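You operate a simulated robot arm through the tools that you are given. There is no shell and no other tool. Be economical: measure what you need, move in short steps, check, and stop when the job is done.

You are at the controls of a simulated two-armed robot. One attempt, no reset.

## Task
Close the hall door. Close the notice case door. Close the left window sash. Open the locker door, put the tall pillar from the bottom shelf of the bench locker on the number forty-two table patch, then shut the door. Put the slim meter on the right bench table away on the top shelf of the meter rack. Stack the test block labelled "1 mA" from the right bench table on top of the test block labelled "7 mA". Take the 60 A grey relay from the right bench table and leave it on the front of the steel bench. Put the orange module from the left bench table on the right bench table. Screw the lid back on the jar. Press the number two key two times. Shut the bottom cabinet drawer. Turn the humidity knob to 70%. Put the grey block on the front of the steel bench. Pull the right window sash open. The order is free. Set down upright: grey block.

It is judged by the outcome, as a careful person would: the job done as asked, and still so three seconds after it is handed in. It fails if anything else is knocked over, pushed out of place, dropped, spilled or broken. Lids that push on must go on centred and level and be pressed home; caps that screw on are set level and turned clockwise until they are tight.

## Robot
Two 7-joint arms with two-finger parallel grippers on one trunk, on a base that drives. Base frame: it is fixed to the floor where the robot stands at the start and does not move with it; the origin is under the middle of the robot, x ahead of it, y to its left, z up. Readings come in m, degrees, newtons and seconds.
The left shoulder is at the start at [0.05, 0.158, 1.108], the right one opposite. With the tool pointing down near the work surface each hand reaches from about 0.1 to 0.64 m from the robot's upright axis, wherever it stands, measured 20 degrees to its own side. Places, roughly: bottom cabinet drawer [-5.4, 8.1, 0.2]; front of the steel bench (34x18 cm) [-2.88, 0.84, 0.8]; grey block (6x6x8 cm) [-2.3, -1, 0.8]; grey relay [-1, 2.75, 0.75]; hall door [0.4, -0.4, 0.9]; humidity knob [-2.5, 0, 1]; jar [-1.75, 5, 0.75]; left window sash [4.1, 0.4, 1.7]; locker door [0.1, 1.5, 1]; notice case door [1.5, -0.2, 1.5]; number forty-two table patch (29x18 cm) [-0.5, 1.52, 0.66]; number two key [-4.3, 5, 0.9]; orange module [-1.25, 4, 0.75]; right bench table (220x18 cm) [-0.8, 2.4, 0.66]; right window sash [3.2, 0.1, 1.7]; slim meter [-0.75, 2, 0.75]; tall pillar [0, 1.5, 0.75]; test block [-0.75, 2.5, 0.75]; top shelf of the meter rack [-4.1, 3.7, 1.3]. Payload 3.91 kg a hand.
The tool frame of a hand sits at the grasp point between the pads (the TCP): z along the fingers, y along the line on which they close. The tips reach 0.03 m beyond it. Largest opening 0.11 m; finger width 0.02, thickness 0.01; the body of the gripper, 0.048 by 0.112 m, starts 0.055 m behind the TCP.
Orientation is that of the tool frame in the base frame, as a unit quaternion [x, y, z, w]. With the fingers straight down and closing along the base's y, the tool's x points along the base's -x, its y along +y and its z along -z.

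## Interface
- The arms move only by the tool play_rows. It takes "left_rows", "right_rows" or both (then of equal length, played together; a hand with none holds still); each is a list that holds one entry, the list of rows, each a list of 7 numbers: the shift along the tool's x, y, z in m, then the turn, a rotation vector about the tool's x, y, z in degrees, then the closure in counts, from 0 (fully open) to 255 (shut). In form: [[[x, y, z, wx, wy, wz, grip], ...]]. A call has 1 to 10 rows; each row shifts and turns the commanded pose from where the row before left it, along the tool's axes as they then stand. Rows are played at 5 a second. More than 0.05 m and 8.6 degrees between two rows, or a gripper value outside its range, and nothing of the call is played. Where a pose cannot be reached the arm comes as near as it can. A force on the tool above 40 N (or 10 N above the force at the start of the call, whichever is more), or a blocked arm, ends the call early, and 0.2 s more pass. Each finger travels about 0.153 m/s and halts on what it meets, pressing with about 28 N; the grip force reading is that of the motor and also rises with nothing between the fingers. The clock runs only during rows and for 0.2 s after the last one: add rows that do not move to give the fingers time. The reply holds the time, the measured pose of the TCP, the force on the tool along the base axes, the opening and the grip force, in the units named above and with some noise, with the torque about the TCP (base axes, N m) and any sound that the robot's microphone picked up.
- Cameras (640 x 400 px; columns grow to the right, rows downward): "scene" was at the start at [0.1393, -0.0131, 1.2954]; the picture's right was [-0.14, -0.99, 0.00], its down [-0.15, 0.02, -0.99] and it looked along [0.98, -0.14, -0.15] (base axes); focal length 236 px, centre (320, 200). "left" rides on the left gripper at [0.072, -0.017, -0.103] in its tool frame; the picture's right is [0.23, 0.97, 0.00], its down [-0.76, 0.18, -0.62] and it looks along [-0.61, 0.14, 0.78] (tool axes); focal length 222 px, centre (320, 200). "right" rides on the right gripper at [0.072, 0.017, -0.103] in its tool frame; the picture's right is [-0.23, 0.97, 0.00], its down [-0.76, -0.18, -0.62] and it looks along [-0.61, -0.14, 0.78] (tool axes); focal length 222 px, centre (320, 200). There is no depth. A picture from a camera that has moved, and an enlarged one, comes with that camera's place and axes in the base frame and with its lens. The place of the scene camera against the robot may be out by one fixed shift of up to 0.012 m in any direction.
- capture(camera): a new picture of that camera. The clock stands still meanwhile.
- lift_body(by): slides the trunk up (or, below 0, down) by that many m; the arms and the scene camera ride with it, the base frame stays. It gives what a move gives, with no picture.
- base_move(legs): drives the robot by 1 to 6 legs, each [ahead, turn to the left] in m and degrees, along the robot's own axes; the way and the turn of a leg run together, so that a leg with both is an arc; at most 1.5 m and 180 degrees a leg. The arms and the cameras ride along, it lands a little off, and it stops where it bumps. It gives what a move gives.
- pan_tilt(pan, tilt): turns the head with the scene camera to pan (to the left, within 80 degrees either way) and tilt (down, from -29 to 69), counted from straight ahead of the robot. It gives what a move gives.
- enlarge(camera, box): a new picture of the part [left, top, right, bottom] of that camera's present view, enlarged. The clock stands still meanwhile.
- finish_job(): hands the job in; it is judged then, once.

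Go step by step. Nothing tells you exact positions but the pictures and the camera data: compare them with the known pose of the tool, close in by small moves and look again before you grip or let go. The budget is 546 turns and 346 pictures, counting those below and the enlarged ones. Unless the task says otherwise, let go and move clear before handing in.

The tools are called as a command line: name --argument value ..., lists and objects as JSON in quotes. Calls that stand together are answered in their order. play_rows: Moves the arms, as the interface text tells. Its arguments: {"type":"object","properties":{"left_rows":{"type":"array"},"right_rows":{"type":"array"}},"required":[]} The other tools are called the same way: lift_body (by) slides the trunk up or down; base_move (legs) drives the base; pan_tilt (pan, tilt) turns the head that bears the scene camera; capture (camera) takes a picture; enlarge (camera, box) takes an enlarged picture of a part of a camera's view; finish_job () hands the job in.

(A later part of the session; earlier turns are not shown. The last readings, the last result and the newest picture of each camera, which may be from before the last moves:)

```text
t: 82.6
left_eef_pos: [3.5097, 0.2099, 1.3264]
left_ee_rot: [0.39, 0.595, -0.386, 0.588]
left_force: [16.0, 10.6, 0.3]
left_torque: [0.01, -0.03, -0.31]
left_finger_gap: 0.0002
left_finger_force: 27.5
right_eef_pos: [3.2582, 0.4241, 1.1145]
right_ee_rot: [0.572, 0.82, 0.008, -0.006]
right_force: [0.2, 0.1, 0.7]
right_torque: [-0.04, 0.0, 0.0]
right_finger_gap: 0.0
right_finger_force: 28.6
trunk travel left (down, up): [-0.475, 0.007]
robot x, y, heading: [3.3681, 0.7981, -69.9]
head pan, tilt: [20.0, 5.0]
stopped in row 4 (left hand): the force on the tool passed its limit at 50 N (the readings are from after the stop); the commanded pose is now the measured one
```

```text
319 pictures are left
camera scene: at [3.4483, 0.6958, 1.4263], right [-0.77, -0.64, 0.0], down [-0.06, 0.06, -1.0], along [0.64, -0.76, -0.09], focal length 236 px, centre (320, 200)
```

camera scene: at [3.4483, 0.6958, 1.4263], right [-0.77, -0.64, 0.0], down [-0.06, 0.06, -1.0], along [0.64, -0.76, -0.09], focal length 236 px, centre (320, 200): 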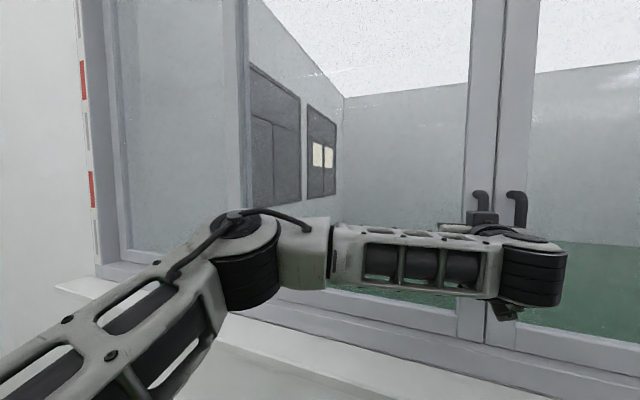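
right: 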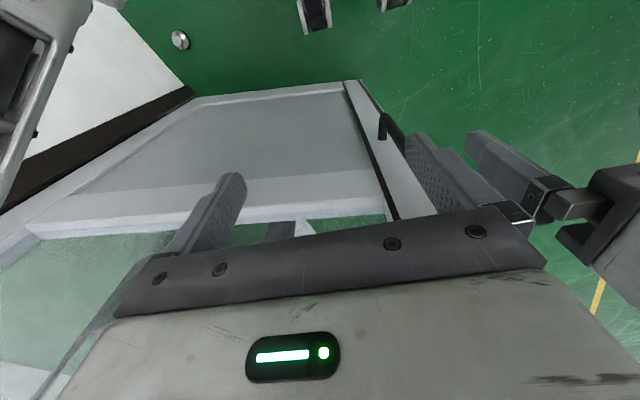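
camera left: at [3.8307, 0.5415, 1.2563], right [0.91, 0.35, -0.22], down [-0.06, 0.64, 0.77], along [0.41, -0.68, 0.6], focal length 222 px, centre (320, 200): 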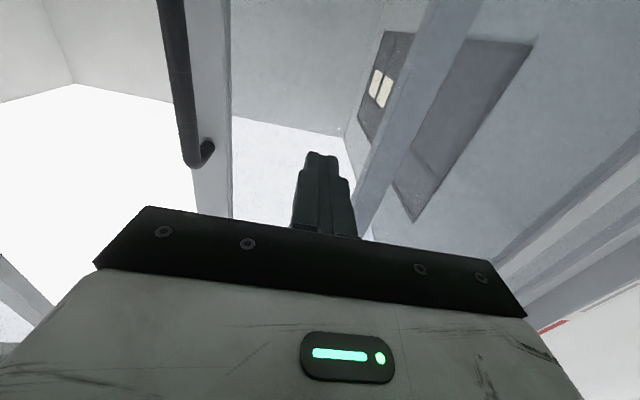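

The left sash met the stop and is closed. Now I'll back out the fist and move it between the two handles to push the right sash open.

play_rows --left_rows '[[[0, 0.01, -0.0, 0, 0, 0, 255], [0, 0.0, -0.04, 0, 0, 0, 255], [0, 0, -0.04, 0, 0, 0, 255], [0, -0.04, 0, 0, 0, 0, 255], [0, -0.035, 0, 0, 0, 0, 255]]]'

capture --camera "scene"

capture --camera "left"

```text
t: 83.8
left_eef_pos: [3.409, 0.2543, 1.3242]
left_ee_rot: [0.396, 0.591, -0.389, 0.585]
left_force: [0.7, 0.4, 0.3]
left_torque: [-0.01, -0.03, -0.02]
left_finger_gap: 0.0
left_finger_force: 28.1
right_eef_pos: [3.2563, 0.4229, 1.1129]
right_ee_rot: [0.572, 0.82, 0.009, -0.005]
right_force: [0.2, 0.1, -0.1]
right_torque: [0.01, -0.04, 0.01]
right_finger_gap: 0.0
right_finger_force: 28.0
trunk travel left (down, up): [-0.475, 0.007]
robot x, y, heading: [3.3661, 0.8039, -70.3]
head pan, tilt: [20.0, 5.0]
```

```text
318 pictures are left
camera scene: at [3.4461, 0.6931, 1.4261], right [-0.77, -0.64, 0.0], down [-0.06, 0.07, -1.0], along [0.64, -0.76, -0.09], focal length 236 px, centre (320, 200)
```

scene: 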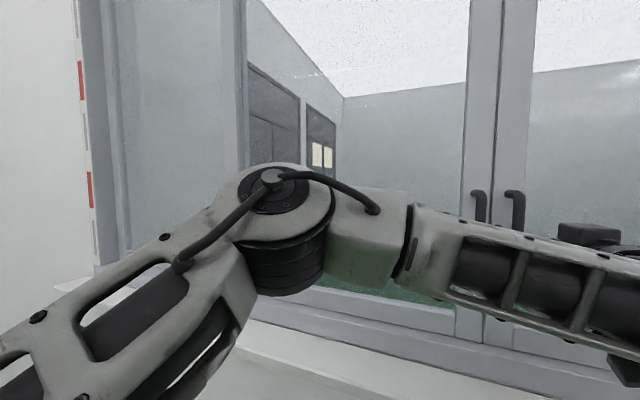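

```text
317 pictures are left
camera left: at [3.3544, 0.3455, 1.2538], right [0.9, 0.38, -0.22], down [-0.07, 0.63, 0.77], along [0.43, -0.68, 0.6], focal length 222 px, centre (320, 200)
```

left: 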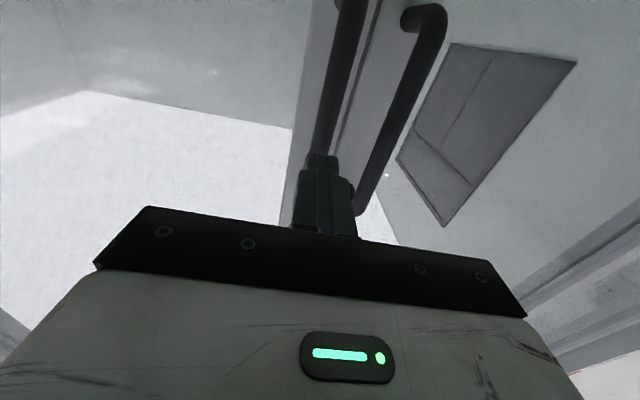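

The right handle is almost dead ahead at about (3.442, 0.18). I'll open the fingers narrowly (about 4 cm), advance and look before gripping.

play_rows --left_rows '[[[0, 0.006, 0, 0, 0, 0, 160], [0, 0, 0.0, 0, 0, 0, 160], [0, 0, 0.03, 0, 0, 0, 160]]]'

capture --camera "left"

```text
t: 84.6
left_eef_pos: [3.4293, 0.23, 1.3252]
left_ee_rot: [0.396, 0.591, -0.389, 0.585]
left_force: [-0.6, -0.2, 0.3]
left_torque: [0.01, 0.0, -0.02]
left_finger_gap: 0.0409
left_finger_force: 0.0
right_eef_pos: [3.2565, 0.422, 1.1136]
right_ee_rot: [0.573, 0.819, 0.009, -0.006]
right_force: [0.0, -0.5, 0.1]
right_torque: [0.01, -0.02, 0.0]
right_finger_gap: 0.0
right_finger_force: 28.0
trunk travel left (down, up): [-0.475, 0.007]
robot x, y, heading: [3.3705, 0.7995, -70.2]
head pan, tilt: [20.0, 5.0]
```

```text
316 pictures are left
camera left: at [3.3741, 0.3199, 1.2544], right [0.9, 0.38, -0.22], down [-0.07, 0.63, 0.77], along [0.43, -0.68, 0.6], focal length 222 px, centre (320, 200)
```

left: 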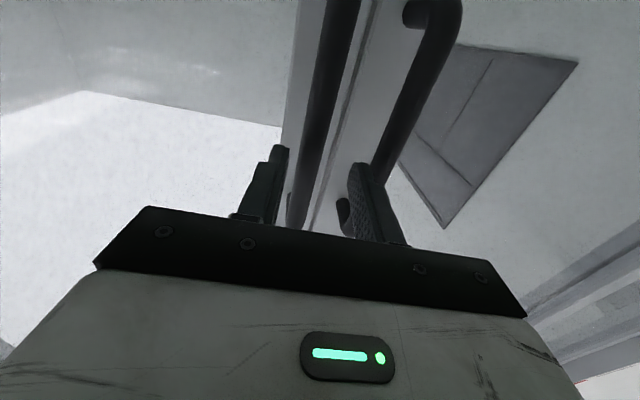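

The bar sits about 6 mm right of centre. I'll shift, advance and grip.

play_rows --left_rows '[[[0, -0.006, 0.02, 0, 0, 0, 160], [0, 0, 0.025, 0, 0, 0, 160], [0, 0, 0, 0, 0, 0, 255], [0, 0, 0, 0, 0, 0, 255]]]'

capture --camera "left"

```text
t: 85.6
left_eef_pos: [3.4392, 0.186, 1.3242]
left_ee_rot: [0.397, 0.592, -0.389, 0.584]
left_force: [-3.1, -3.2, 0.1]
left_torque: [-0.12, 0.23, 0.03]
left_finger_gap: 0.0159
left_finger_force: 45.4
right_eef_pos: [3.2554, 0.4222, 1.112]
right_ee_rot: [0.573, 0.82, 0.01, -0.005]
right_force: [0.0, -0.6, 0.9]
right_torque: [-0.02, -0.02, 0.03]
right_finger_gap: 0.0004
right_finger_force: 27.8
trunk travel left (down, up): [-0.475, 0.007]
robot x, y, heading: [3.3644, 0.8009, -69.9]
head pan, tilt: [20.0, 5.0]
```

```text
315 pictures are left
camera left: at [3.3842, 0.2765, 1.2539], right [0.9, 0.38, -0.22], down [-0.07, 0.63, 0.77], along [0.43, -0.68, 0.6], focal length 222 px, centre (320, 200)
```

left: 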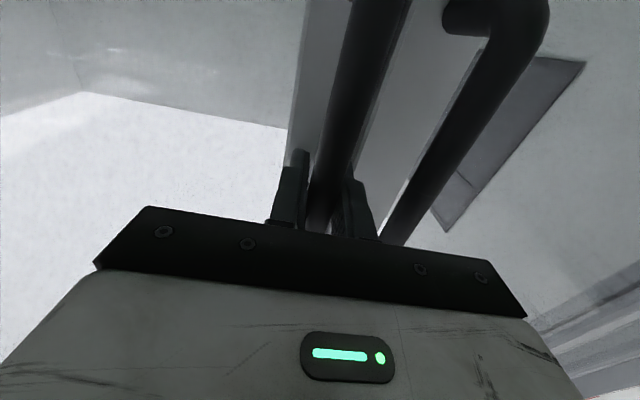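

Gripped. Pulling right along the wall.

play_rows --left_rows '[[[0, -0.03, -0.001, 0, 0, 0, 255], [0, -0.04, -0.0015, 0, 0, 0, 255], [0, -0.04, -0.0015, 0, 0, 0, 255], [0, -0.04, -0.0015, 0, 0, 0, 255], [0, -0.04, -0.0015, 0, 0, 0, 255]]]'

capture --camera "scene"

```text
t: 86.8
left_eef_pos: [3.4079, 0.1762, 1.3247]
left_ee_rot: [0.398, 0.591, -0.389, 0.584]
left_force: [-6.7, -1.5, 3.8]
left_torque: [-0.43, -0.04, -0.1]
left_finger_gap: 0.0156
left_finger_force: 45.3
left hand out of reach, approached as far as the arm can: row 2, 3, 4, 5
right_eef_pos: [3.2557, 0.4234, 1.1136]
right_ee_rot: [0.573, 0.82, 0.01, -0.005]
right_force: [-0.1, 0.6, -0.6]
right_torque: [0.01, 0.01, 0.0]
right_finger_gap: 0.0
right_finger_force: 27.4
trunk travel left (down, up): [-0.475, 0.007]
robot x, y, heading: [3.3678, 0.8038, -70.0]
head pan, tilt: [20.0, 5.0]
```

```text
314 pictures are left
camera scene: at [3.4454, 0.6934, 1.4262], right [-0.77, -0.64, 0.0], down [-0.05, 0.07, -1.0], along [0.64, -0.76, -0.09], focal length 236 px, centre (320, 200)
```

scene: 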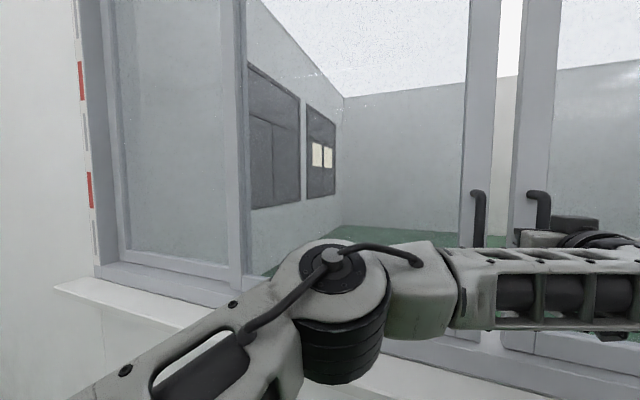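

The left arm is at its limit, so the right hand will do the rest. I'll release, retract and back up 0.25 m.

play_rows --left_rows '[[[0, 0, 0, 0, 0, 0, 150], [0, 0, 0, 0, 0, 0, 150], [0, 0, -0.04, 0, 0, 0, 150], [0, 0, -0.05, 0, 0, 0, 150], [0, 0.04, -0.02, 0, 0, 0, 150], [0, 0.04, 0, 0, 0, 0, 150], [0, 0.04, 0, 0, 0, 0, 150], [0, 0.04, 0, 0, 0, 0, 150], [0, 0.04, 0, 0, 0, 0, 150]]]'

base_move --legs '[[-0.25, 0]]'

play_rows --right_rows '[[[-0.02, 0, -0.02, 0, -8.5, 0, 255], [-0.02, 0, -0.02, 0, -8.5, 0, 255], [-0.025, 0, -0.015, 0, -8.5, 0, 255], [-0.03, 0, -0.01, 0, -8.5, 0, 255], [-0.03, 0, -0.005, 0, -8.5, 0, 255], [-0.03, 0, 0, 0, -8.5, 0, 255], [-0.03, 0, 0.005, 0, -8.5, 0, 255], [-0.03, 0, 0.01, 0, -8.5, 0, 255], [-0.03, 0, 0.01, 0, -8.5, 0, 255], [-0.03, 0, 0.01, 0, -8.5, 0, 255]]]'

pan_tilt --pan -15 --tilt 5

capture --camera "scene"

```text
t: 88.8
left_eef_pos: [3.5554, 0.3547, 1.3265]
left_ee_rot: [0.396, 0.592, -0.389, 0.585]
left_force: [0.9, -0.1, 0.9]
left_torque: [0.03, 0.01, 0.0]
left_finger_gap: 0.0452
left_finger_force: 0.1
right_eef_pos: [3.259, 0.4228, 1.1137]
right_ee_rot: [0.573, 0.82, 0.01, -0.006]
right_force: [-0.1, -0.2, 0.3]
right_torque: [-0.01, 0.02, -0.02]
right_finger_gap: 0.0
right_finger_force: 27.7
trunk travel left (down, up): [-0.475, 0.007]
robot x, y, heading: [3.3644, 0.8019, -70.3]
head pan, tilt: [20.0, 5.0]
```

```text
t: 90.6
left_eef_pos: [3.4691, 0.5899, 1.3274]
left_ee_rot: [0.397, 0.592, -0.389, 0.584]
left_force: [-0.9, 0.5, -0.7]
left_torque: [0.02, 0.02, 0.01]
left_finger_gap: 0.0453
left_finger_force: 0.0
right_eef_pos: [3.1707, 0.6587, 1.1144]
right_ee_rot: [0.572, 0.82, 0.009, -0.005]
right_force: [0.2, -0.7, 0.1]
right_torque: [-0.01, -0.03, 0.0]
right_finger_gap: 0.0
right_finger_force: 27.5
trunk travel left (down, up): [-0.475, 0.007]
robot x, y, heading: [3.2805, 1.0426, -69.9]
head pan, tilt: [20.0, 5.0]
```

```text
t: 92.8
left_eef_pos: [3.4687, 0.5884, 1.326]
left_ee_rot: [0.396, 0.593, -0.387, 0.585]
left_force: [0.4, 0.7, 0.7]
left_torque: [0.03, 0.03, 0.04]
left_finger_gap: 0.0456
left_finger_force: 0.1
right_eef_pos: [3.2427, 0.4589, 1.3304]
right_ee_rot: [0.427, 0.608, -0.38, 0.551]
right_force: [0.1, -1.2, 0.5]
right_torque: [-0.02, 0.0, 0.01]
right_finger_gap: 0.0002
right_finger_force: 28.0
trunk travel left (down, up): [-0.475, 0.007]
robot x, y, heading: [3.2824, 1.0393, -70.2]
head pan, tilt: [20.0, 5.0]
```

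```text
t: 93.8
left_eef_pos: [3.4682, 0.5899, 1.3271]
left_ee_rot: [0.396, 0.593, -0.388, 0.584]
left_force: [0.7, 0.7, 0.3]
left_torque: [0.03, -0.04, 0.01]
left_finger_gap: 0.0453
left_finger_force: 0.0
right_eef_pos: [3.2421, 0.4589, 1.3308]
right_ee_rot: [0.428, 0.609, -0.378, 0.55]
right_force: [-0.6, 0.0, -0.2]
right_torque: [-0.01, -0.04, 0.01]
right_finger_gap: 0.0
right_finger_force: 28.0
trunk travel left (down, up): [-0.475, 0.007]
robot x, y, heading: [3.2818, 1.0357, -69.8]
head pan, tilt: [-15.0, 5.0]
```

```text
313 pictures are left
camera scene: at [3.3101, 0.9087, 1.4261], right [-1.0, -0.09, 0.0], down [-0.01, 0.09, -1.0], along [0.09, -0.99, -0.09], focal length 236 px, centre (320, 200)
```

scene: 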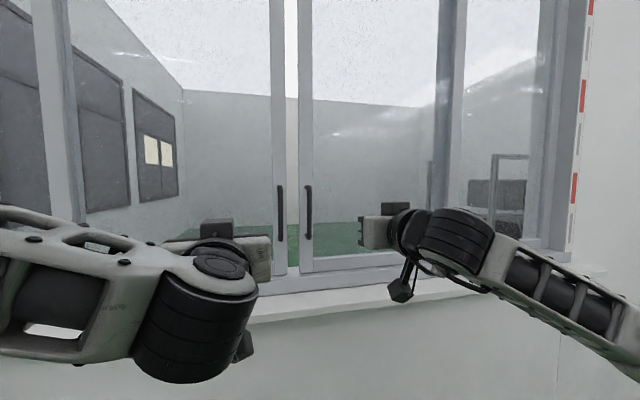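

The right handle is 0.33 m ahead and 0.06 m left of the right TCP. I'll shift the right fist left by about 0.105 m, level it, and move the left hand aside.

play_rows --left_rows '[[[0, 0.04, 0, 0, 0, 0, 150], [0, 0.04, 0, 0, 0, 0, 150], [0, 0.04, 0, 0, 0, 0, 150]]]' --right_rows '[[[0, 0.035, 0, 0, -5, 0, 255], [0, 0.035, 0, 0, 0, 0, 255], [0, 0.035, 0, 0, 0, 0, 255]]]'

base_move --legs '[[0.25, 0]]'

capture --camera "right"

capture --camera "scene"

```text
t: 94.6
left_eef_pos: [3.5809, 0.6362, 1.3278]
left_ee_rot: [0.395, 0.593, -0.388, 0.585]
left_force: [-0.3, 0.1, 0.4]
left_torque: [-0.02, -0.02, -0.05]
left_finger_gap: 0.0452
left_finger_force: 0.1
right_eef_pos: [3.3433, 0.4985, 1.3305]
right_ee_rot: [0.41, 0.583, -0.399, 0.576]
right_force: [0.6, 0.2, 0.0]
right_torque: [0.03, -0.01, -0.05]
right_finger_gap: 0.0
right_finger_force: 27.6
trunk travel left (down, up): [-0.475, 0.007]
robot x, y, heading: [3.284, 1.0386, -69.9]
head pan, tilt: [-15.0, 5.0]
```

```text
t: 96.4
left_eef_pos: [3.6646, 0.4022, 1.3274]
left_ee_rot: [0.397, 0.592, -0.389, 0.584]
left_force: [-0.2, 0.2, -0.1]
left_torque: [0.02, 0.02, 0.03]
left_finger_gap: 0.0453
left_finger_force: 0.1
right_eef_pos: [3.4257, 0.2629, 1.3303]
right_ee_rot: [0.411, 0.584, -0.397, 0.576]
right_force: [0.7, -0.2, -0.2]
right_torque: [0.03, 0.04, 0.04]
right_finger_gap: 0.0
right_finger_force: 27.9
trunk travel left (down, up): [-0.475, 0.007]
robot x, y, heading: [3.3655, 0.8036, -69.9]
head pan, tilt: [-15.0, 5.0]
```

```text
312 pictures are left
camera right: at [3.4081, 0.3682, 1.2611], right [0.91, 0.33, 0.24], down [-0.38, 0.51, 0.77], along [0.14, -0.8, 0.59], focal length 222 px, centre (320, 200)
```

right: 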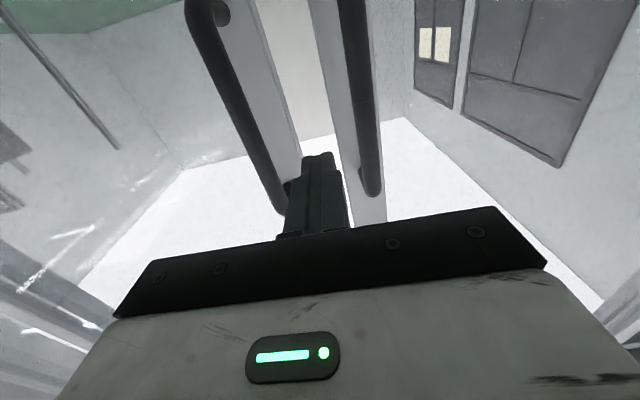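

```text
311 pictures are left
camera scene: at [3.3952, 0.6747, 1.426], right [-1.0, -0.09, 0.0], down [-0.01, 0.09, -1.0], along [0.09, -0.99, -0.09], focal length 236 px, centre (320, 200)
```

scene: 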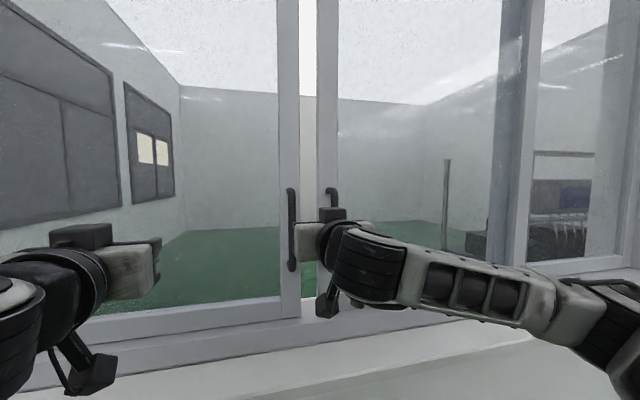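

The fingers are lined up between the bars. I'll advance 0.075 m and push right.

play_rows --right_rows '[[[0, 0, 0.04, 0, 0, 0, 255], [0, 0, 0.035, 0, 0, 0, 255], [0, -0.03, -0.001, 0, 0, 0, 255], [0, -0.04, -0.0014, 0, 0, 0, 255], [0, -0.04, -0.0014, 0, 0, 0, 255], [0, -0.04, -0.0014, 0, 0, 0, 255], [0, -0.04, -0.0014, 0, 0, 0, 255], [0, -0.04, -0.0014, 0, 0, 0, 255]]]'

capture --camera "scene"

```text
t: 98.2
left_eef_pos: [3.6615, 0.4016, 1.3278]
left_ee_rot: [0.396, 0.592, -0.387, 0.586]
left_force: [0.6, 0.1, -0.2]
left_torque: [0.04, -0.03, 0.02]
left_finger_gap: 0.0456
left_finger_force: 0.1
right_eef_pos: [3.228, 0.1215, 1.3261]
right_ee_rot: [0.414, 0.583, -0.399, 0.574]
right_force: [-0.4, 1.1, -1.2]
right_torque: [-0.02, -0.01, 0.03]
right_finger_gap: 0.0
right_finger_force: 27.9
trunk travel left (down, up): [-0.475, 0.007]
robot x, y, heading: [3.3639, 0.8068, -70.0]
head pan, tilt: [-15.0, 5.0]
```

```text
310 pictures are left
camera scene: at [3.3933, 0.6748, 1.4259], right [-1.0, -0.09, 0.0], down [-0.01, 0.09, -1.0], along [0.09, -0.99, -0.09], focal length 236 px, centre (320, 200)
```

scene: 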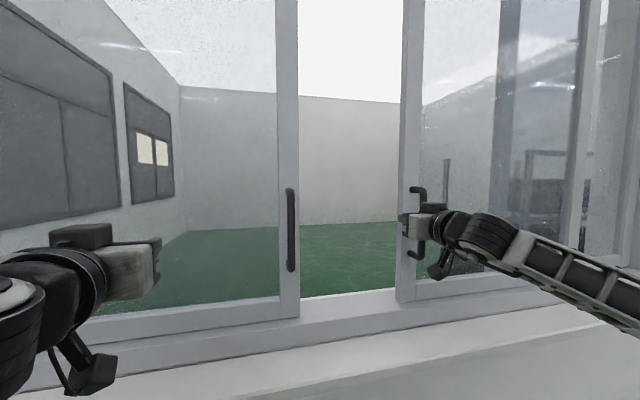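

Opening well. I'll carry on to full opening.

play_rows --right_rows '[[[0, -0.04, -0.0014, 0, 0, 0, 255], [0, -0.04, -0.0014, 0, 0, 0, 255], [0, -0.04, -0.0014, 0, 0, 0, 255], [0, -0.04, -0.0014, 0, 0, 0, 255], [0, -0.04, -0.0014, 0, 0, 0, 255], [0, -0.04, -0.0014, 0, 0, 0, 255], [0, -0.04, -0.0014, 0, 0, 0, 255]]]'

capture --camera "scene"

```text
t: 99.8
left_eef_pos: [3.6636, 0.403, 1.329]
left_ee_rot: [0.396, 0.592, -0.389, 0.585]
left_force: [0.9, -0.1, -0.1]
left_torque: [-0.05, -0.02, 0.0]
left_finger_gap: 0.0451
left_finger_force: 0.0
right_eef_pos: [3.0879, 0.0709, 1.3272]
right_ee_rot: [0.407, 0.586, -0.396, 0.577]
right_force: [0.3, 0.5, -0.2]
right_torque: [-0.05, -0.01, 0.0]
right_finger_gap: 0.0003
right_finger_force: 27.9
right hand out of reach, approached as far as the arm can: row 4, 5, 6, 7
trunk travel left (down, up): [-0.475, 0.007]
robot x, y, heading: [3.3688, 0.8075, -70.1]
head pan, tilt: [-15.0, 5.0]
```

```text
309 pictures are left
camera scene: at [3.3952, 0.6755, 1.4261], right [-1.0, -0.09, 0.0], down [-0.01, 0.09, -1.0], along [0.09, -0.99, -0.09], focal length 236 px, centre (320, 200)
```

scene: 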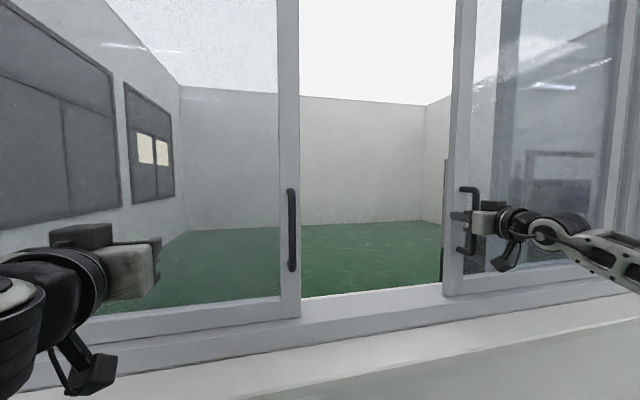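

About 0.38 m open. To reach full travel I'll shift the base 0.27 m to the right along the wall.

play_rows --right_rows '[[[0, 0.02, 0, 0, 0, 0, 255], [0, 0, -0.04, 0, 0, 0, 255], [0, 0, -0.05, 0, 0, 0, 255], [0, 0.04, -0.03, 0, 0, 0, 255], [0, 0.05, 0, 0, 0, 0, 255], [0, 0.05, 0, 0, 0, 0, 255], [0, 0.04, 0, 0, 0, 0, 255]]]'

base_move --legs '[[-0.1, 0], [0, 30], [-0.56, 0], [0, -32], [0.45, 0]]'

pan_tilt --pan 0 --tilt 5

capture --camera "scene"

```text
t: 101.4
left_eef_pos: [3.6636, 0.4027, 1.327]
left_ee_rot: [0.396, 0.593, -0.388, 0.584]
left_force: [-0.2, 0.6, 0.3]
left_torque: [0.01, -0.01, -0.01]
left_finger_gap: 0.0455
left_finger_force: 0.1
right_eef_pos: [3.2358, 0.2552, 1.3331]
right_ee_rot: [0.411, 0.583, -0.399, 0.576]
right_force: [-0.2, 0.2, 0.4]
right_torque: [0.01, 0.04, 0.01]
right_finger_gap: 0.0
right_finger_force: 27.8
trunk travel left (down, up): [-0.475, 0.007]
robot x, y, heading: [3.3658, 0.8058, -70.1]
head pan, tilt: [-15.0, 5.0]
```

```text
t: 110.7
left_eef_pos: [3.324, 0.4116, 1.3277]
left_ee_rot: [0.408, 0.584, -0.4, 0.576]
left_force: [0.3, 0.0, 0.1]
left_torque: [-0.01, 0.0, -0.01]
left_finger_gap: 0.0452
left_finger_force: 0.0
right_eef_pos: [2.8905, 0.2816, 1.3317]
right_ee_rot: [0.423, 0.575, -0.41, 0.568]
right_force: [0.1, -0.5, 0.3]
right_torque: [0.02, -0.05, 0.0]
right_finger_gap: 0.0
right_finger_force: 28.0
trunk travel left (down, up): [-0.475, 0.007]
robot x, y, heading: [3.0423, 0.8276, -72.1]
head pan, tilt: [-15.0, 5.0]
```

```text
t: 111.5
left_eef_pos: [3.3237, 0.412, 1.3282]
left_ee_rot: [0.408, 0.584, -0.4, 0.577]
left_force: [-0.1, -0.2, 0.8]
left_torque: [-0.01, -0.04, 0.02]
left_finger_gap: 0.0453
left_finger_force: 0.1
right_eef_pos: [2.8892, 0.2827, 1.333]
right_ee_rot: [0.423, 0.574, -0.41, 0.568]
right_force: [0.2, 0.2, -0.6]
right_torque: [-0.02, 0.0, 0.0]
right_finger_gap: 0.0
right_finger_force: 28.2
trunk travel left (down, up): [-0.475, 0.007]
robot x, y, heading: [3.0433, 0.8258, -72.7]
head pan, tilt: [0.0, 5.0]
```

```text
308 pictures are left
camera scene: at [3.0912, 0.7004, 1.4261], right [-0.95, -0.3, 0.0], down [-0.03, 0.08, -1.0], along [0.3, -0.95, -0.09], focal length 236 px, centre (320, 200)
```

scene: 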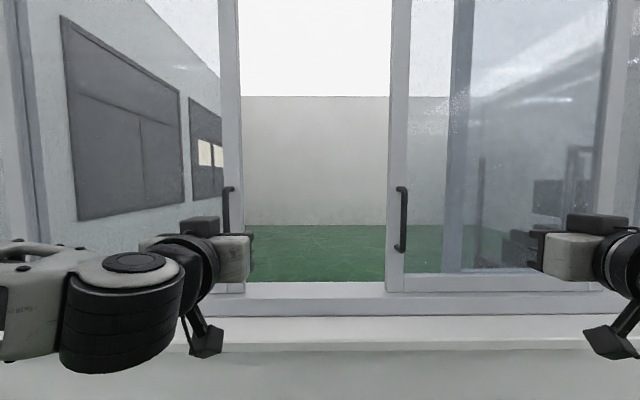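

I'll move the right fist to the left of the handle again, close in, and push it further.

play_rows --right_rows '[[[0, 0.05, 0, 0, 0, 0, 255], [0, 0.05, 0, 0, 0, 0, 255], [0, 0.05, 0, 0, 0, 0, 255]]]'

base_move --legs '[[0.12, 0]]'

capture --camera "right"

```text
t: 112.3
left_eef_pos: [3.3262, 0.4124, 1.327]
left_ee_rot: [0.408, 0.584, -0.401, 0.576]
left_force: [0.1, -1.6, -0.3]
left_torque: [0.0, 0.02, 0.0]
left_finger_gap: 0.0455
left_finger_force: 0.1
right_eef_pos: [3.032, 0.3281, 1.3331]
right_ee_rot: [0.423, 0.575, -0.41, 0.567]
right_force: [-0.3, 0.2, 0.0]
right_torque: [-0.02, 0.01, -0.01]
right_finger_gap: 0.0002
right_finger_force: 28.4
trunk travel left (down, up): [-0.475, 0.007]
robot x, y, heading: [3.0471, 0.8261, -72.3]
head pan, tilt: [0.0, 5.0]
```

```text
t: 113.5
left_eef_pos: [3.36, 0.299, 1.3275]
left_ee_rot: [0.408, 0.584, -0.399, 0.577]
left_force: [-0.3, -0.3, -0.6]
left_torque: [-0.05, -0.01, 0.02]
left_finger_gap: 0.0454
left_finger_force: 0.0
right_eef_pos: [3.0691, 0.2141, 1.3329]
right_ee_rot: [0.424, 0.575, -0.41, 0.567]
right_force: [0.6, -0.3, -0.2]
right_torque: [0.01, 0.0, 0.01]
right_finger_gap: 0.0
right_finger_force: 27.5
trunk travel left (down, up): [-0.475, 0.007]
robot x, y, heading: [3.0799, 0.7111, -72.5]
head pan, tilt: [0.0, 5.0]
```

```text
307 pictures are left
camera right: at [3.054, 0.3197, 1.2636], right [0.93, 0.29, 0.24], down [-0.36, 0.52, 0.77], along [0.1, -0.8, 0.59], focal length 222 px, centre (320, 200)
```

right: 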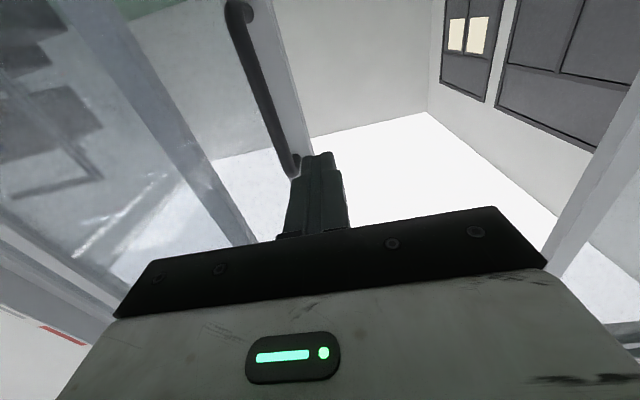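

play_rows --right_rows '[[[0, 0, 0.045, 0, 0, 0, 255], [0, 0, 0.045, 0, 0, 0, 255], [0, 0, 0.04, 0, 0, 0, 255], [0, -0.04, 0, 0, 0, 0, 255], [0, -0.04, 0, 0, 0, 0, 255], [0, -0.04, 0, 0, 0, 0, 255], [0, -0.04, 0, 0, 0, 0, 255], [0, -0.03, 0, 0, 0, 0, 255], [0, -0.03, 0, 0, 0, 0, 255], [0, -0.03, 0, 0, 0, 0, 255]]]'

capture --camera "scene"

```text
t: 115.4
left_eef_pos: [3.3621, 0.3002, 1.3278]
left_ee_rot: [0.407, 0.584, -0.4, 0.578]
left_force: [-0.8, -0.9, 0.4]
left_torque: [0.02, -0.03, 0.09]
left_finger_gap: 0.0451
left_finger_force: 0.0
right_eef_pos: [2.9407, 0.0388, 1.33]
right_ee_rot: [0.406, 0.584, -0.395, 0.582]
right_force: [14.0, 5.4, 3.3]
right_torque: [-0.11, 0.15, 0.03]
right_finger_gap: 0.0
right_finger_force: 27.8
trunk travel left (down, up): [-0.475, 0.007]
robot x, y, heading: [3.0811, 0.708, -72.1]
head pan, tilt: [0.0, 5.0]
stopped in row 9 (right hand): the force on the tool passed its limit at 48 N (the readings are from after the stop); the commanded pose is now the measured one
```

```text
306 pictures are left
camera scene: at [3.1276, 0.5877, 1.4262], right [-0.95, -0.31, 0.0], down [-0.03, 0.08, -1.0], along [0.3, -0.95, -0.09], focal length 236 px, centre (320, 200)
```

scene: 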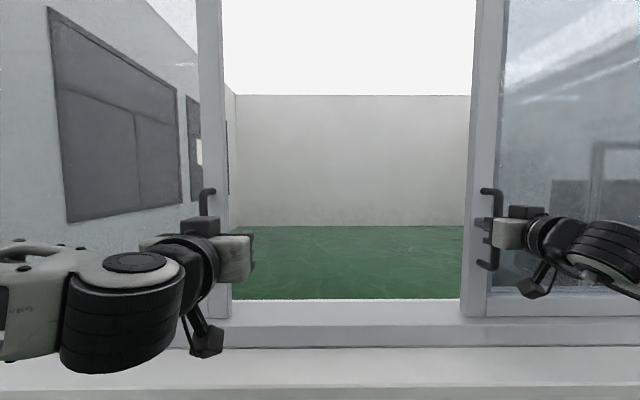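

The right sash reached its stop. I'll retract, back away and verify both sashes.

play_rows --right_rows '[[[0, 0.015, 0, 0, 0, 0, 255], [0, 0, -0.05, 0, 0, 0, 255], [0, 0, -0.05, 0, 0, 0, 255], [0, 0, -0.03, 0, 0, 0, 255], [0, 0.05, 0, 0, 0, 0, 255], [0, 0.04, 0, 0, 0, 0, 255]]]'

base_move --legs '[[-1.0, 0]]'

pan_tilt --pan 0 --tilt -8

capture --camera "scene"

```text
t: 116.8
left_eef_pos: [3.3617, 0.2996, 1.3277]
left_ee_rot: [0.408, 0.584, -0.4, 0.577]
left_force: [-0.9, 0.0, -0.5]
left_torque: [0.02, 0.03, 0.0]
left_finger_gap: 0.0454
left_finger_force: 0.1
right_eef_pos: [2.9875, 0.1933, 1.3303]
right_ee_rot: [0.412, 0.582, -0.399, 0.576]
right_force: [0.2, 0.2, -0.5]
right_torque: [-0.01, -0.02, 0.01]
right_finger_gap: 0.0001
right_finger_force: 28.1
trunk travel left (down, up): [-0.475, 0.007]
robot x, y, heading: [3.0797, 0.7119, -72.3]
head pan, tilt: [0.0, 5.0]
```

```text
t: 122.1
left_eef_pos: [3.0479, 1.2737, 1.3281]
left_ee_rot: [0.404, 0.587, -0.396, 0.58]
left_force: [-0.9, -0.8, 0.0]
left_torque: [0.03, -0.01, -0.01]
left_finger_gap: 0.0453
left_finger_force: 0.2
right_eef_pos: [2.6753, 1.162, 1.3312]
right_ee_rot: [0.407, 0.585, -0.394, 0.58]
right_force: [0.7, -0.3, 0.1]
right_torque: [0.02, 0.0, 0.01]
right_finger_gap: 0.0
right_finger_force: 27.6
trunk travel left (down, up): [-0.475, 0.007]
robot x, y, heading: [2.7604, 1.6835, -71.4]
head pan, tilt: [0.0, 5.0]
```

```text
t: 122.9
left_eef_pos: [3.0491, 1.2734, 1.3283]
left_ee_rot: [0.403, 0.587, -0.396, 0.58]
left_force: [-0.3, -0.2, 0.0]
left_torque: [0.02, -0.02, 0.0]
left_finger_gap: 0.0454
left_finger_force: 0.0
right_eef_pos: [2.6753, 1.1617, 1.3313]
right_ee_rot: [0.409, 0.586, -0.394, 0.579]
right_force: [0.0, -0.7, 0.6]
right_torque: [0.0, -0.01, 0.02]
right_finger_gap: 0.0001
right_finger_force: 27.7
trunk travel left (down, up): [-0.475, 0.007]
robot x, y, heading: [2.761, 1.6837, -71.4]
head pan, tilt: [0.0, -8.0]
```

```text
305 pictures are left
camera scene: at [2.8093, 1.5638, 1.4462], right [-0.95, -0.32, 0.0], down [0.04, -0.13, -0.99], along [0.32, -0.94, 0.14], focal length 236 px, centre (320, 200)
```

scene: 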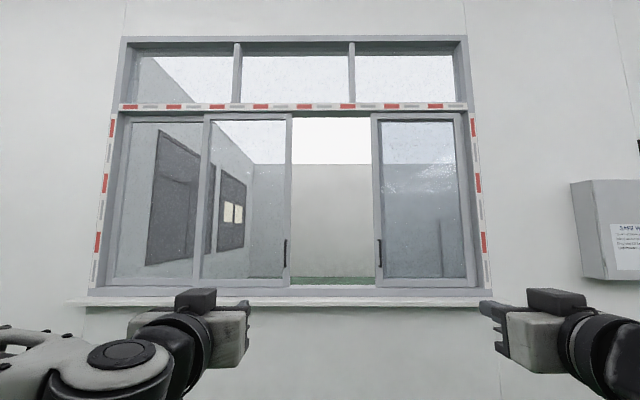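

Both sashes are right: the left one is shut at the frame centre and the right one fully open. The room is rotated about 18°, and the benches lie behind me. I'll drive to the bench locker and look.

base_move --legs '[[0, -85.6], [1.43, 0], [1.43, 0], [0, -95]]'

pan_tilt --pan 0 --tilt 20

capture --camera "scene"

```text
t: 144.4
left_eef_pos: [-0.1532, 0.8352, 1.3282]
left_ee_rot: [0.599, -0.385, -0.592, -0.378]
left_force: [-0.2, 0.4, -0.3]
left_torque: [0.0, -0.01, -0.01]
left_finger_gap: 0.0452
left_finger_force: 0.2
right_eef_pos: [0.2103, 0.9688, 1.3303]
right_ee_rot: [0.597, -0.39, -0.591, -0.376]
right_force: [0.2, 0.1, 0.0]
right_torque: [0.0, -0.03, -0.04]
right_finger_gap: 0.0001
right_finger_force: 28.1
trunk travel left (down, up): [-0.475, 0.007]
robot x, y, heading: [0.1588, 0.4419, 111.9]
head pan, tilt: [0.0, -8.0]
```

```text
t: 145.3
left_eef_pos: [-0.1537, 0.8345, 1.3285]
left_ee_rot: [0.599, -0.385, -0.592, -0.377]
left_force: [-0.3, 0.0, 0.1]
left_torque: [-0.01, 0.02, -0.01]
left_finger_gap: 0.0452
left_finger_force: 0.2
right_eef_pos: [0.2117, 0.9696, 1.3314]
right_ee_rot: [0.598, -0.389, -0.592, -0.375]
right_force: [0.4, -0.2, 0.2]
right_torque: [0.0, 0.01, 0.0]
right_finger_gap: 0.0002
right_finger_force: 27.5
trunk travel left (down, up): [-0.475, 0.007]
robot x, y, heading: [0.1594, 0.4436, 112.0]
head pan, tilt: [0.0, 20.0]
```

```text
304 pictures are left
camera scene: at [0.1148, 0.5673, 1.4018], right [0.93, 0.38, 0.0], down [0.13, -0.32, -0.94], along [-0.35, 0.87, -0.34], focal length 236 px, centre (320, 200)
```

scene: 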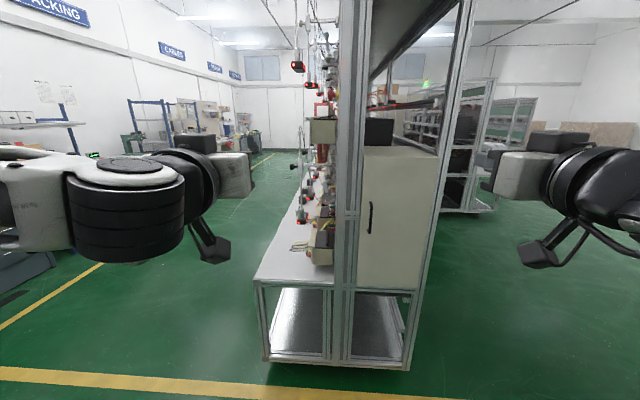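

enlarge --camera "scene" --box '[240, 100, 460, 380]'

```text
1.43 times, centred on (350, 240) of scene
camera zoom: at [0.1148, 0.5673, 1.4018], right [0.93, 0.38, 0.0], down [0.13, -0.32, -0.94], along [-0.35, 0.87, -0.34], focal length 337 px, centre (277, 143)
```

zoom: 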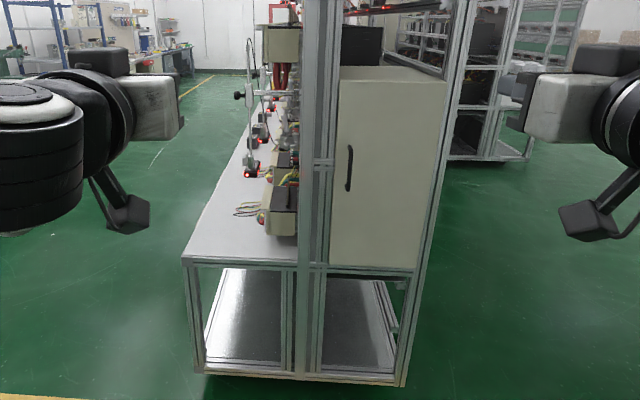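

The locker door is about 0.32 m wide, its handle at roughly u=0.44, z=0.985, hinged on the right. I'll lower the trunk so the hands are at handle height and drive closer.

lift_body --by -0.345

base_move --legs '[[0.43, 0], [0, -4]]'

pan_tilt --pan -15 --tilt 5

capture --camera "scene"

capture --camera "right"

```text
t: 148.7
left_eef_pos: [-0.1539, 0.8339, 0.9821]
left_ee_rot: [0.599, -0.385, -0.592, -0.378]
left_force: [0.3, 0.0, -0.1]
left_torque: [-0.01, 0.0, -0.02]
left_finger_gap: 0.0454
left_finger_force: 0.0
right_eef_pos: [0.2114, 0.9682, 0.9859]
right_ee_rot: [0.598, -0.389, -0.592, -0.376]
right_force: [-0.4, 0.2, 0.6]
right_torque: [0.02, -0.01, 0.0]
right_finger_gap: 0.0
right_finger_force: 28.0
trunk travel left (down, up): [-0.13, 0.352]
robot x, y, heading: [0.1569, 0.4429, 112.1]
head pan, tilt: [0.0, 20.0]
```

```text
t: 151.8
left_eef_pos: [-0.2863, 1.2488, 0.9834]
left_ee_rot: [0.586, -0.405, -0.579, -0.398]
left_force: [0.0, 0.2, 1.1]
left_torque: [0.0, 0.0, -0.04]
left_finger_gap: 0.0453
left_finger_force: 0.0
right_eef_pos: [0.0882, 1.3573, 0.9855]
right_ee_rot: [0.584, -0.41, -0.578, -0.395]
right_force: [-0.4, 0.9, 0.5]
right_torque: [0.01, -0.01, -0.01]
right_finger_gap: 0.0
right_finger_force: 28.1
trunk travel left (down, up): [-0.13, 0.352]
robot x, y, heading: [-0.0049, 0.8378, 108.1]
head pan, tilt: [0.0, 20.0]
```

```text
t: 152.5
left_eef_pos: [-0.2862, 1.2479, 0.9828]
left_ee_rot: [0.586, -0.405, -0.579, -0.397]
left_force: [-0.7, -0.3, 0.6]
left_torque: [-0.01, -0.01, 0.04]
left_finger_gap: 0.0449
left_finger_force: 0.2
right_eef_pos: [0.0885, 1.3583, 0.9865]
right_ee_rot: [0.584, -0.41, -0.578, -0.396]
right_force: [0.1, -0.6, 0.4]
right_torque: [-0.01, -0.04, 0.0]
right_finger_gap: 0.0002
right_finger_force: 28.6
trunk travel left (down, up): [-0.13, 0.352]
robot x, y, heading: [-0.0045, 0.8373, 108.3]
head pan, tilt: [-15.0, 5.0]
```

```text
302 pictures are left
camera scene: at [-0.0124, 0.9672, 1.081], right [1.0, 0.06, 0.0], down [0.0, -0.09, -1.0], along [-0.06, 0.99, -0.09], focal length 236 px, centre (320, 200)
```

scene: 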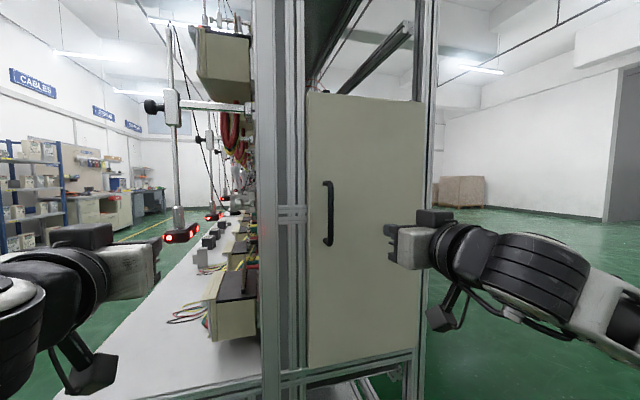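

```text
301 pictures are left
camera right: at [0.1093, 1.2539, 0.9165], right [-0.91, -0.34, 0.24], down [0.39, -0.51, 0.77], along [-0.14, 0.79, 0.59], focal length 222 px, centre (320, 200)
```

right: 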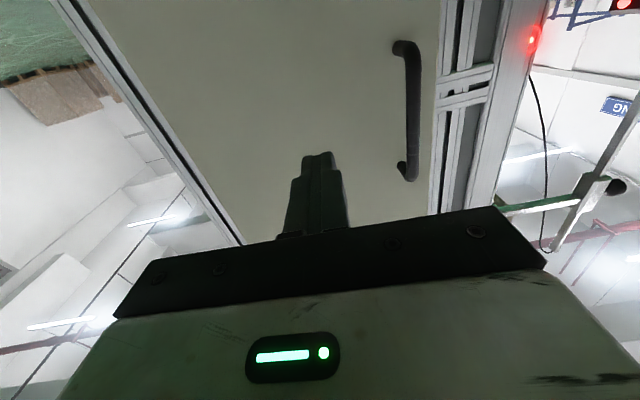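

The handle bar is at about (-0.025, 1.430), z from 0.955 to 1.06. I'll line the right hand up, open it a bit and advance.

play_rows --right_rows '[[[-0.008, 0.043, 0, 0, 0, 0, 140], [-0.007, 0.042, 0, 0, 0, 0, 140], [0, 0, 0.04, 0, 0, 0, 140]]]'

capture --camera "right"

```text
t: 153.3
left_eef_pos: [-0.287, 1.2478, 0.9824]
left_ee_rot: [0.586, -0.405, -0.579, -0.398]
left_force: [0.8, -0.4, -0.1]
left_torque: [-0.04, 0.02, 0.0]
left_finger_gap: 0.0453
left_finger_force: 0.0
right_eef_pos: [-0.0076, 1.3657, 1.0011]
right_ee_rot: [0.584, -0.41, -0.578, -0.397]
right_force: [0.6, -0.3, 0.2]
right_torque: [-0.02, -0.02, -0.02]
right_finger_gap: 0.0494
right_finger_force: 0.1
trunk travel left (down, up): [-0.13, 0.352]
robot x, y, heading: [-0.0039, 0.8384, 108.3]
head pan, tilt: [-15.0, 5.0]
```

```text
300 pictures are left
camera right: at [0.0138, 1.2628, 0.9311], right [-0.91, -0.34, 0.24], down [0.39, -0.51, 0.77], along [-0.14, 0.79, 0.59], focal length 222 px, centre (320, 200)
```

right: 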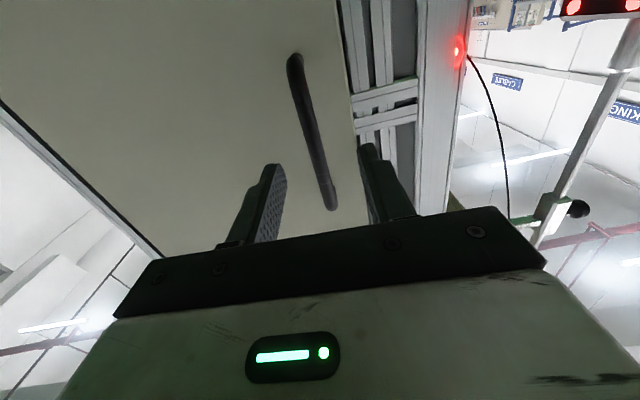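

play_rows --right_rows '[[[0, -0.004, 0.03, 0, 0, 0, 140], [0, 0, 0.027, 0, 0, 0, 140], [0, 0, 0, 0, 0, 0, 255], [0, 0, 0, 0, 0, 0, 255]]]'

capture --camera "right"

```text
t: 154.3
left_eef_pos: [-0.287, 1.2486, 0.9828]
left_ee_rot: [0.586, -0.405, -0.578, -0.398]
left_force: [-0.2, 0.1, -0.2]
left_torque: [0.0, 0.01, 0.02]
left_finger_gap: 0.0452
left_finger_force: 0.1
right_eef_pos: [-0.0237, 1.4211, 1.0011]
right_ee_rot: [0.585, -0.408, -0.579, -0.396]
right_force: [-7.4, -2.5, -2.4]
right_torque: [0.87, -0.25, 0.1]
right_finger_gap: 0.012
right_finger_force: 44.8
trunk travel left (down, up): [-0.13, 0.352]
robot x, y, heading: [-0.0032, 0.8377, 108.1]
head pan, tilt: [-15.0, 5.0]
```

```text
299 pictures are left
camera right: at [-0.0019, 1.317, 0.9314], right [-0.91, -0.34, 0.24], down [0.39, -0.5, 0.77], along [-0.14, 0.79, 0.59], focal length 222 px, centre (320, 200)
```

right: 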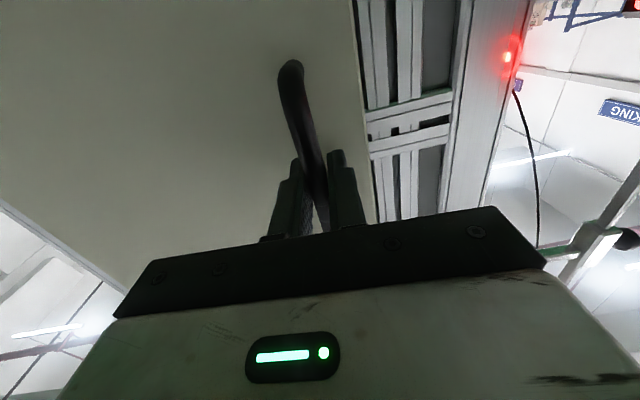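

Gripped. I'll pull the door along its arc, turning the hand with it.

play_rows --right_rows '[[[0, -0.003, -0.018, -4, 0, 0, 255], [0, -0.0068, -0.037, -8, 0, 0, 255], [0, -0.0068, -0.037, -8, 0, 0, 255], [0, -0.0068, -0.037, -8, 0, 0, 255], [0, -0.0068, -0.037, -8, 0, 0, 255]]]'

capture --camera "scene"

```text
t: 155.5
left_eef_pos: [-0.285, 1.2505, 0.9823]
left_ee_rot: [0.586, -0.406, -0.579, -0.397]
left_force: [-0.8, 0.3, -0.4]
left_torque: [0.01, 0.0, -0.01]
left_finger_gap: 0.0453
left_finger_force: 0.1
right_eef_pos: [0.0992, 1.3063, 1.0026]
right_ee_rot: [0.676, -0.213, -0.676, -0.204]
right_force: [8.7, 21.5, 7.2]
right_torque: [0.38, -1.26, -0.14]
right_finger_gap: 0.0118
right_finger_force: 44.7
trunk travel left (down, up): [-0.13, 0.352]
robot x, y, heading: [-0.0002, 0.8408, 108.0]
head pan, tilt: [-15.0, 5.0]
```

```text
298 pictures are left
camera scene: at [-0.0114, 0.9693, 1.0809], right [1.0, 0.05, 0.0], down [0.0, -0.09, -1.0], along [-0.05, 0.99, -0.09], focal length 236 px, centre (320, 200)
```

scene: 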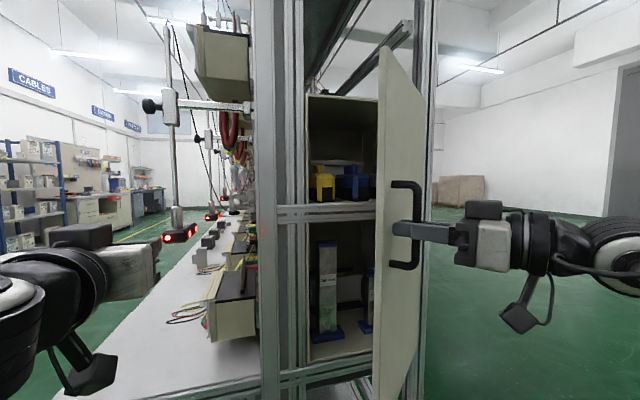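

The door is about 36° open; a tall and a short pillar with blue bases stand on the bottom shelf. Continuing the arc slightly tighter.

play_rows --right_rows '[[[0, -0.011, -0.037, -8, 0, 0, 255], [0, -0.009, -0.037, -8, 0, 0, 255], [0, -0.009, -0.037, -8, 0, 0, 255], [0, -0.009, -0.037, -8, 0, 0, 255], [0, -0.009, -0.037, -8, 0, 0, 255]]]'

capture --camera "scene"

```text
t: 155.9
left_eef_pos: [-0.287, 1.2499, 0.9827]
left_ee_rot: [0.586, -0.404, -0.579, -0.398]
left_force: [-0.1, 0.1, 1.2]
left_torque: [0.01, -0.03, -0.03]
left_finger_gap: 0.0454
left_finger_force: 0.1
right_eef_pos: [0.1049, 1.3043, 0.9978]
right_ee_rot: [0.676, -0.22, -0.674, -0.201]
right_force: [0.0, -1.1, 7.6]
right_torque: [0.17, -1.4, 0.02]
right_finger_gap: 0.0118
right_finger_force: 45.0
right hand out of reach, approached as far as the arm can: row 1
trunk travel left (down, up): [-0.13, 0.352]
robot x, y, heading: [-0.0027, 0.8366, 108.1]
head pan, tilt: [-15.0, 5.0]
stopped in row 1 (right hand): the force on the tool passed its limit at 64 N (the readings are from after the stop); the commanded pose is now the measured one
```

```text
297 pictures are left
camera scene: at [-0.0127, 0.9673, 1.081], right [1.0, 0.05, 0.0], down [0.01, -0.09, -1.0], along [-0.05, 0.99, -0.09], focal length 236 px, centre (320, 200)
```

scene: 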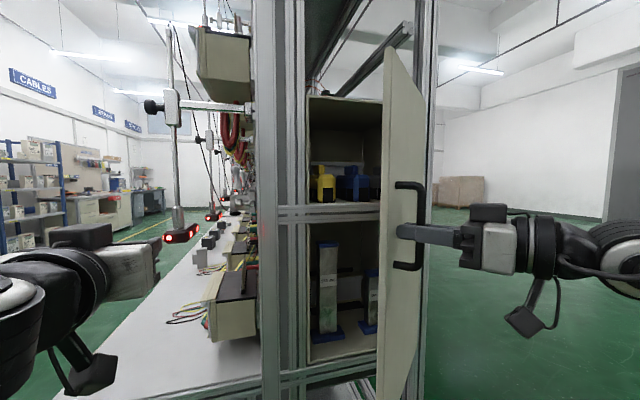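

The wrist is near its limit, so I'll let go, straighten the hand, and then push the door the rest of the way from its inner side.

play_rows --right_rows '[[[0, 0, 0, 0, 0, 0, 120], [0, 0, 0, 0, 0, 0, 120], [0, 0, -0.04, 0, 0, 0, 120], [0, 0, -0.045, 0, 0, 0, 120], [0, 0.0, 0, 8, 0, 0, 255], [0, 0.03, 0, 8, 0, 0, 255], [0, 0.03, 0, 8, 0, 0, 255], [0, 0.03, 0, 8, 0, 0, 255], [0, 0.04, 0, 4, 0, 0, 255], [0, 0.04, 0, 0, 0, 0, 255]]]'

capture --camera "scene"

```text
t: 157.3
left_eef_pos: [-0.2858, 1.251, 0.9815]
left_ee_rot: [0.586, -0.405, -0.579, -0.397]
left_force: [0.4, -0.2, 0.0]
left_torque: [-0.02, -0.01, 0.01]
left_finger_gap: 0.0454
left_finger_force: 0.1
right_eef_pos: [0.1067, 1.301, 0.9972]
right_ee_rot: [0.651, -0.307, -0.633, -0.286]
right_force: [2.4, 7.2, -3.5]
right_torque: [-0.02, -1.41, -0.11]
right_finger_gap: 0.0119
right_finger_force: 44.7
right hand out of reach, approached as far as the arm can: row 3, 4, 6
trunk travel left (down, up): [-0.13, 0.352]
robot x, y, heading: [-0.0023, 0.8383, 108.1]
head pan, tilt: [-15.0, 5.0]
stopped in row 6 (right hand): the force on the tool passed its limit at 49 N (the readings are from after the stop); the commanded pose is now the measured one
```

```text
296 pictures are left
camera scene: at [-0.0119, 0.9688, 1.0808], right [1.0, 0.05, 0.0], down [0.0, -0.09, -1.0], along [-0.05, 0.99, -0.09], focal length 236 px, centre (320, 200)
```

scene: 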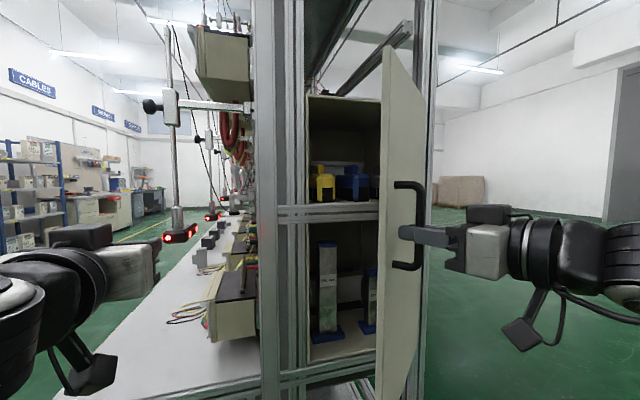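

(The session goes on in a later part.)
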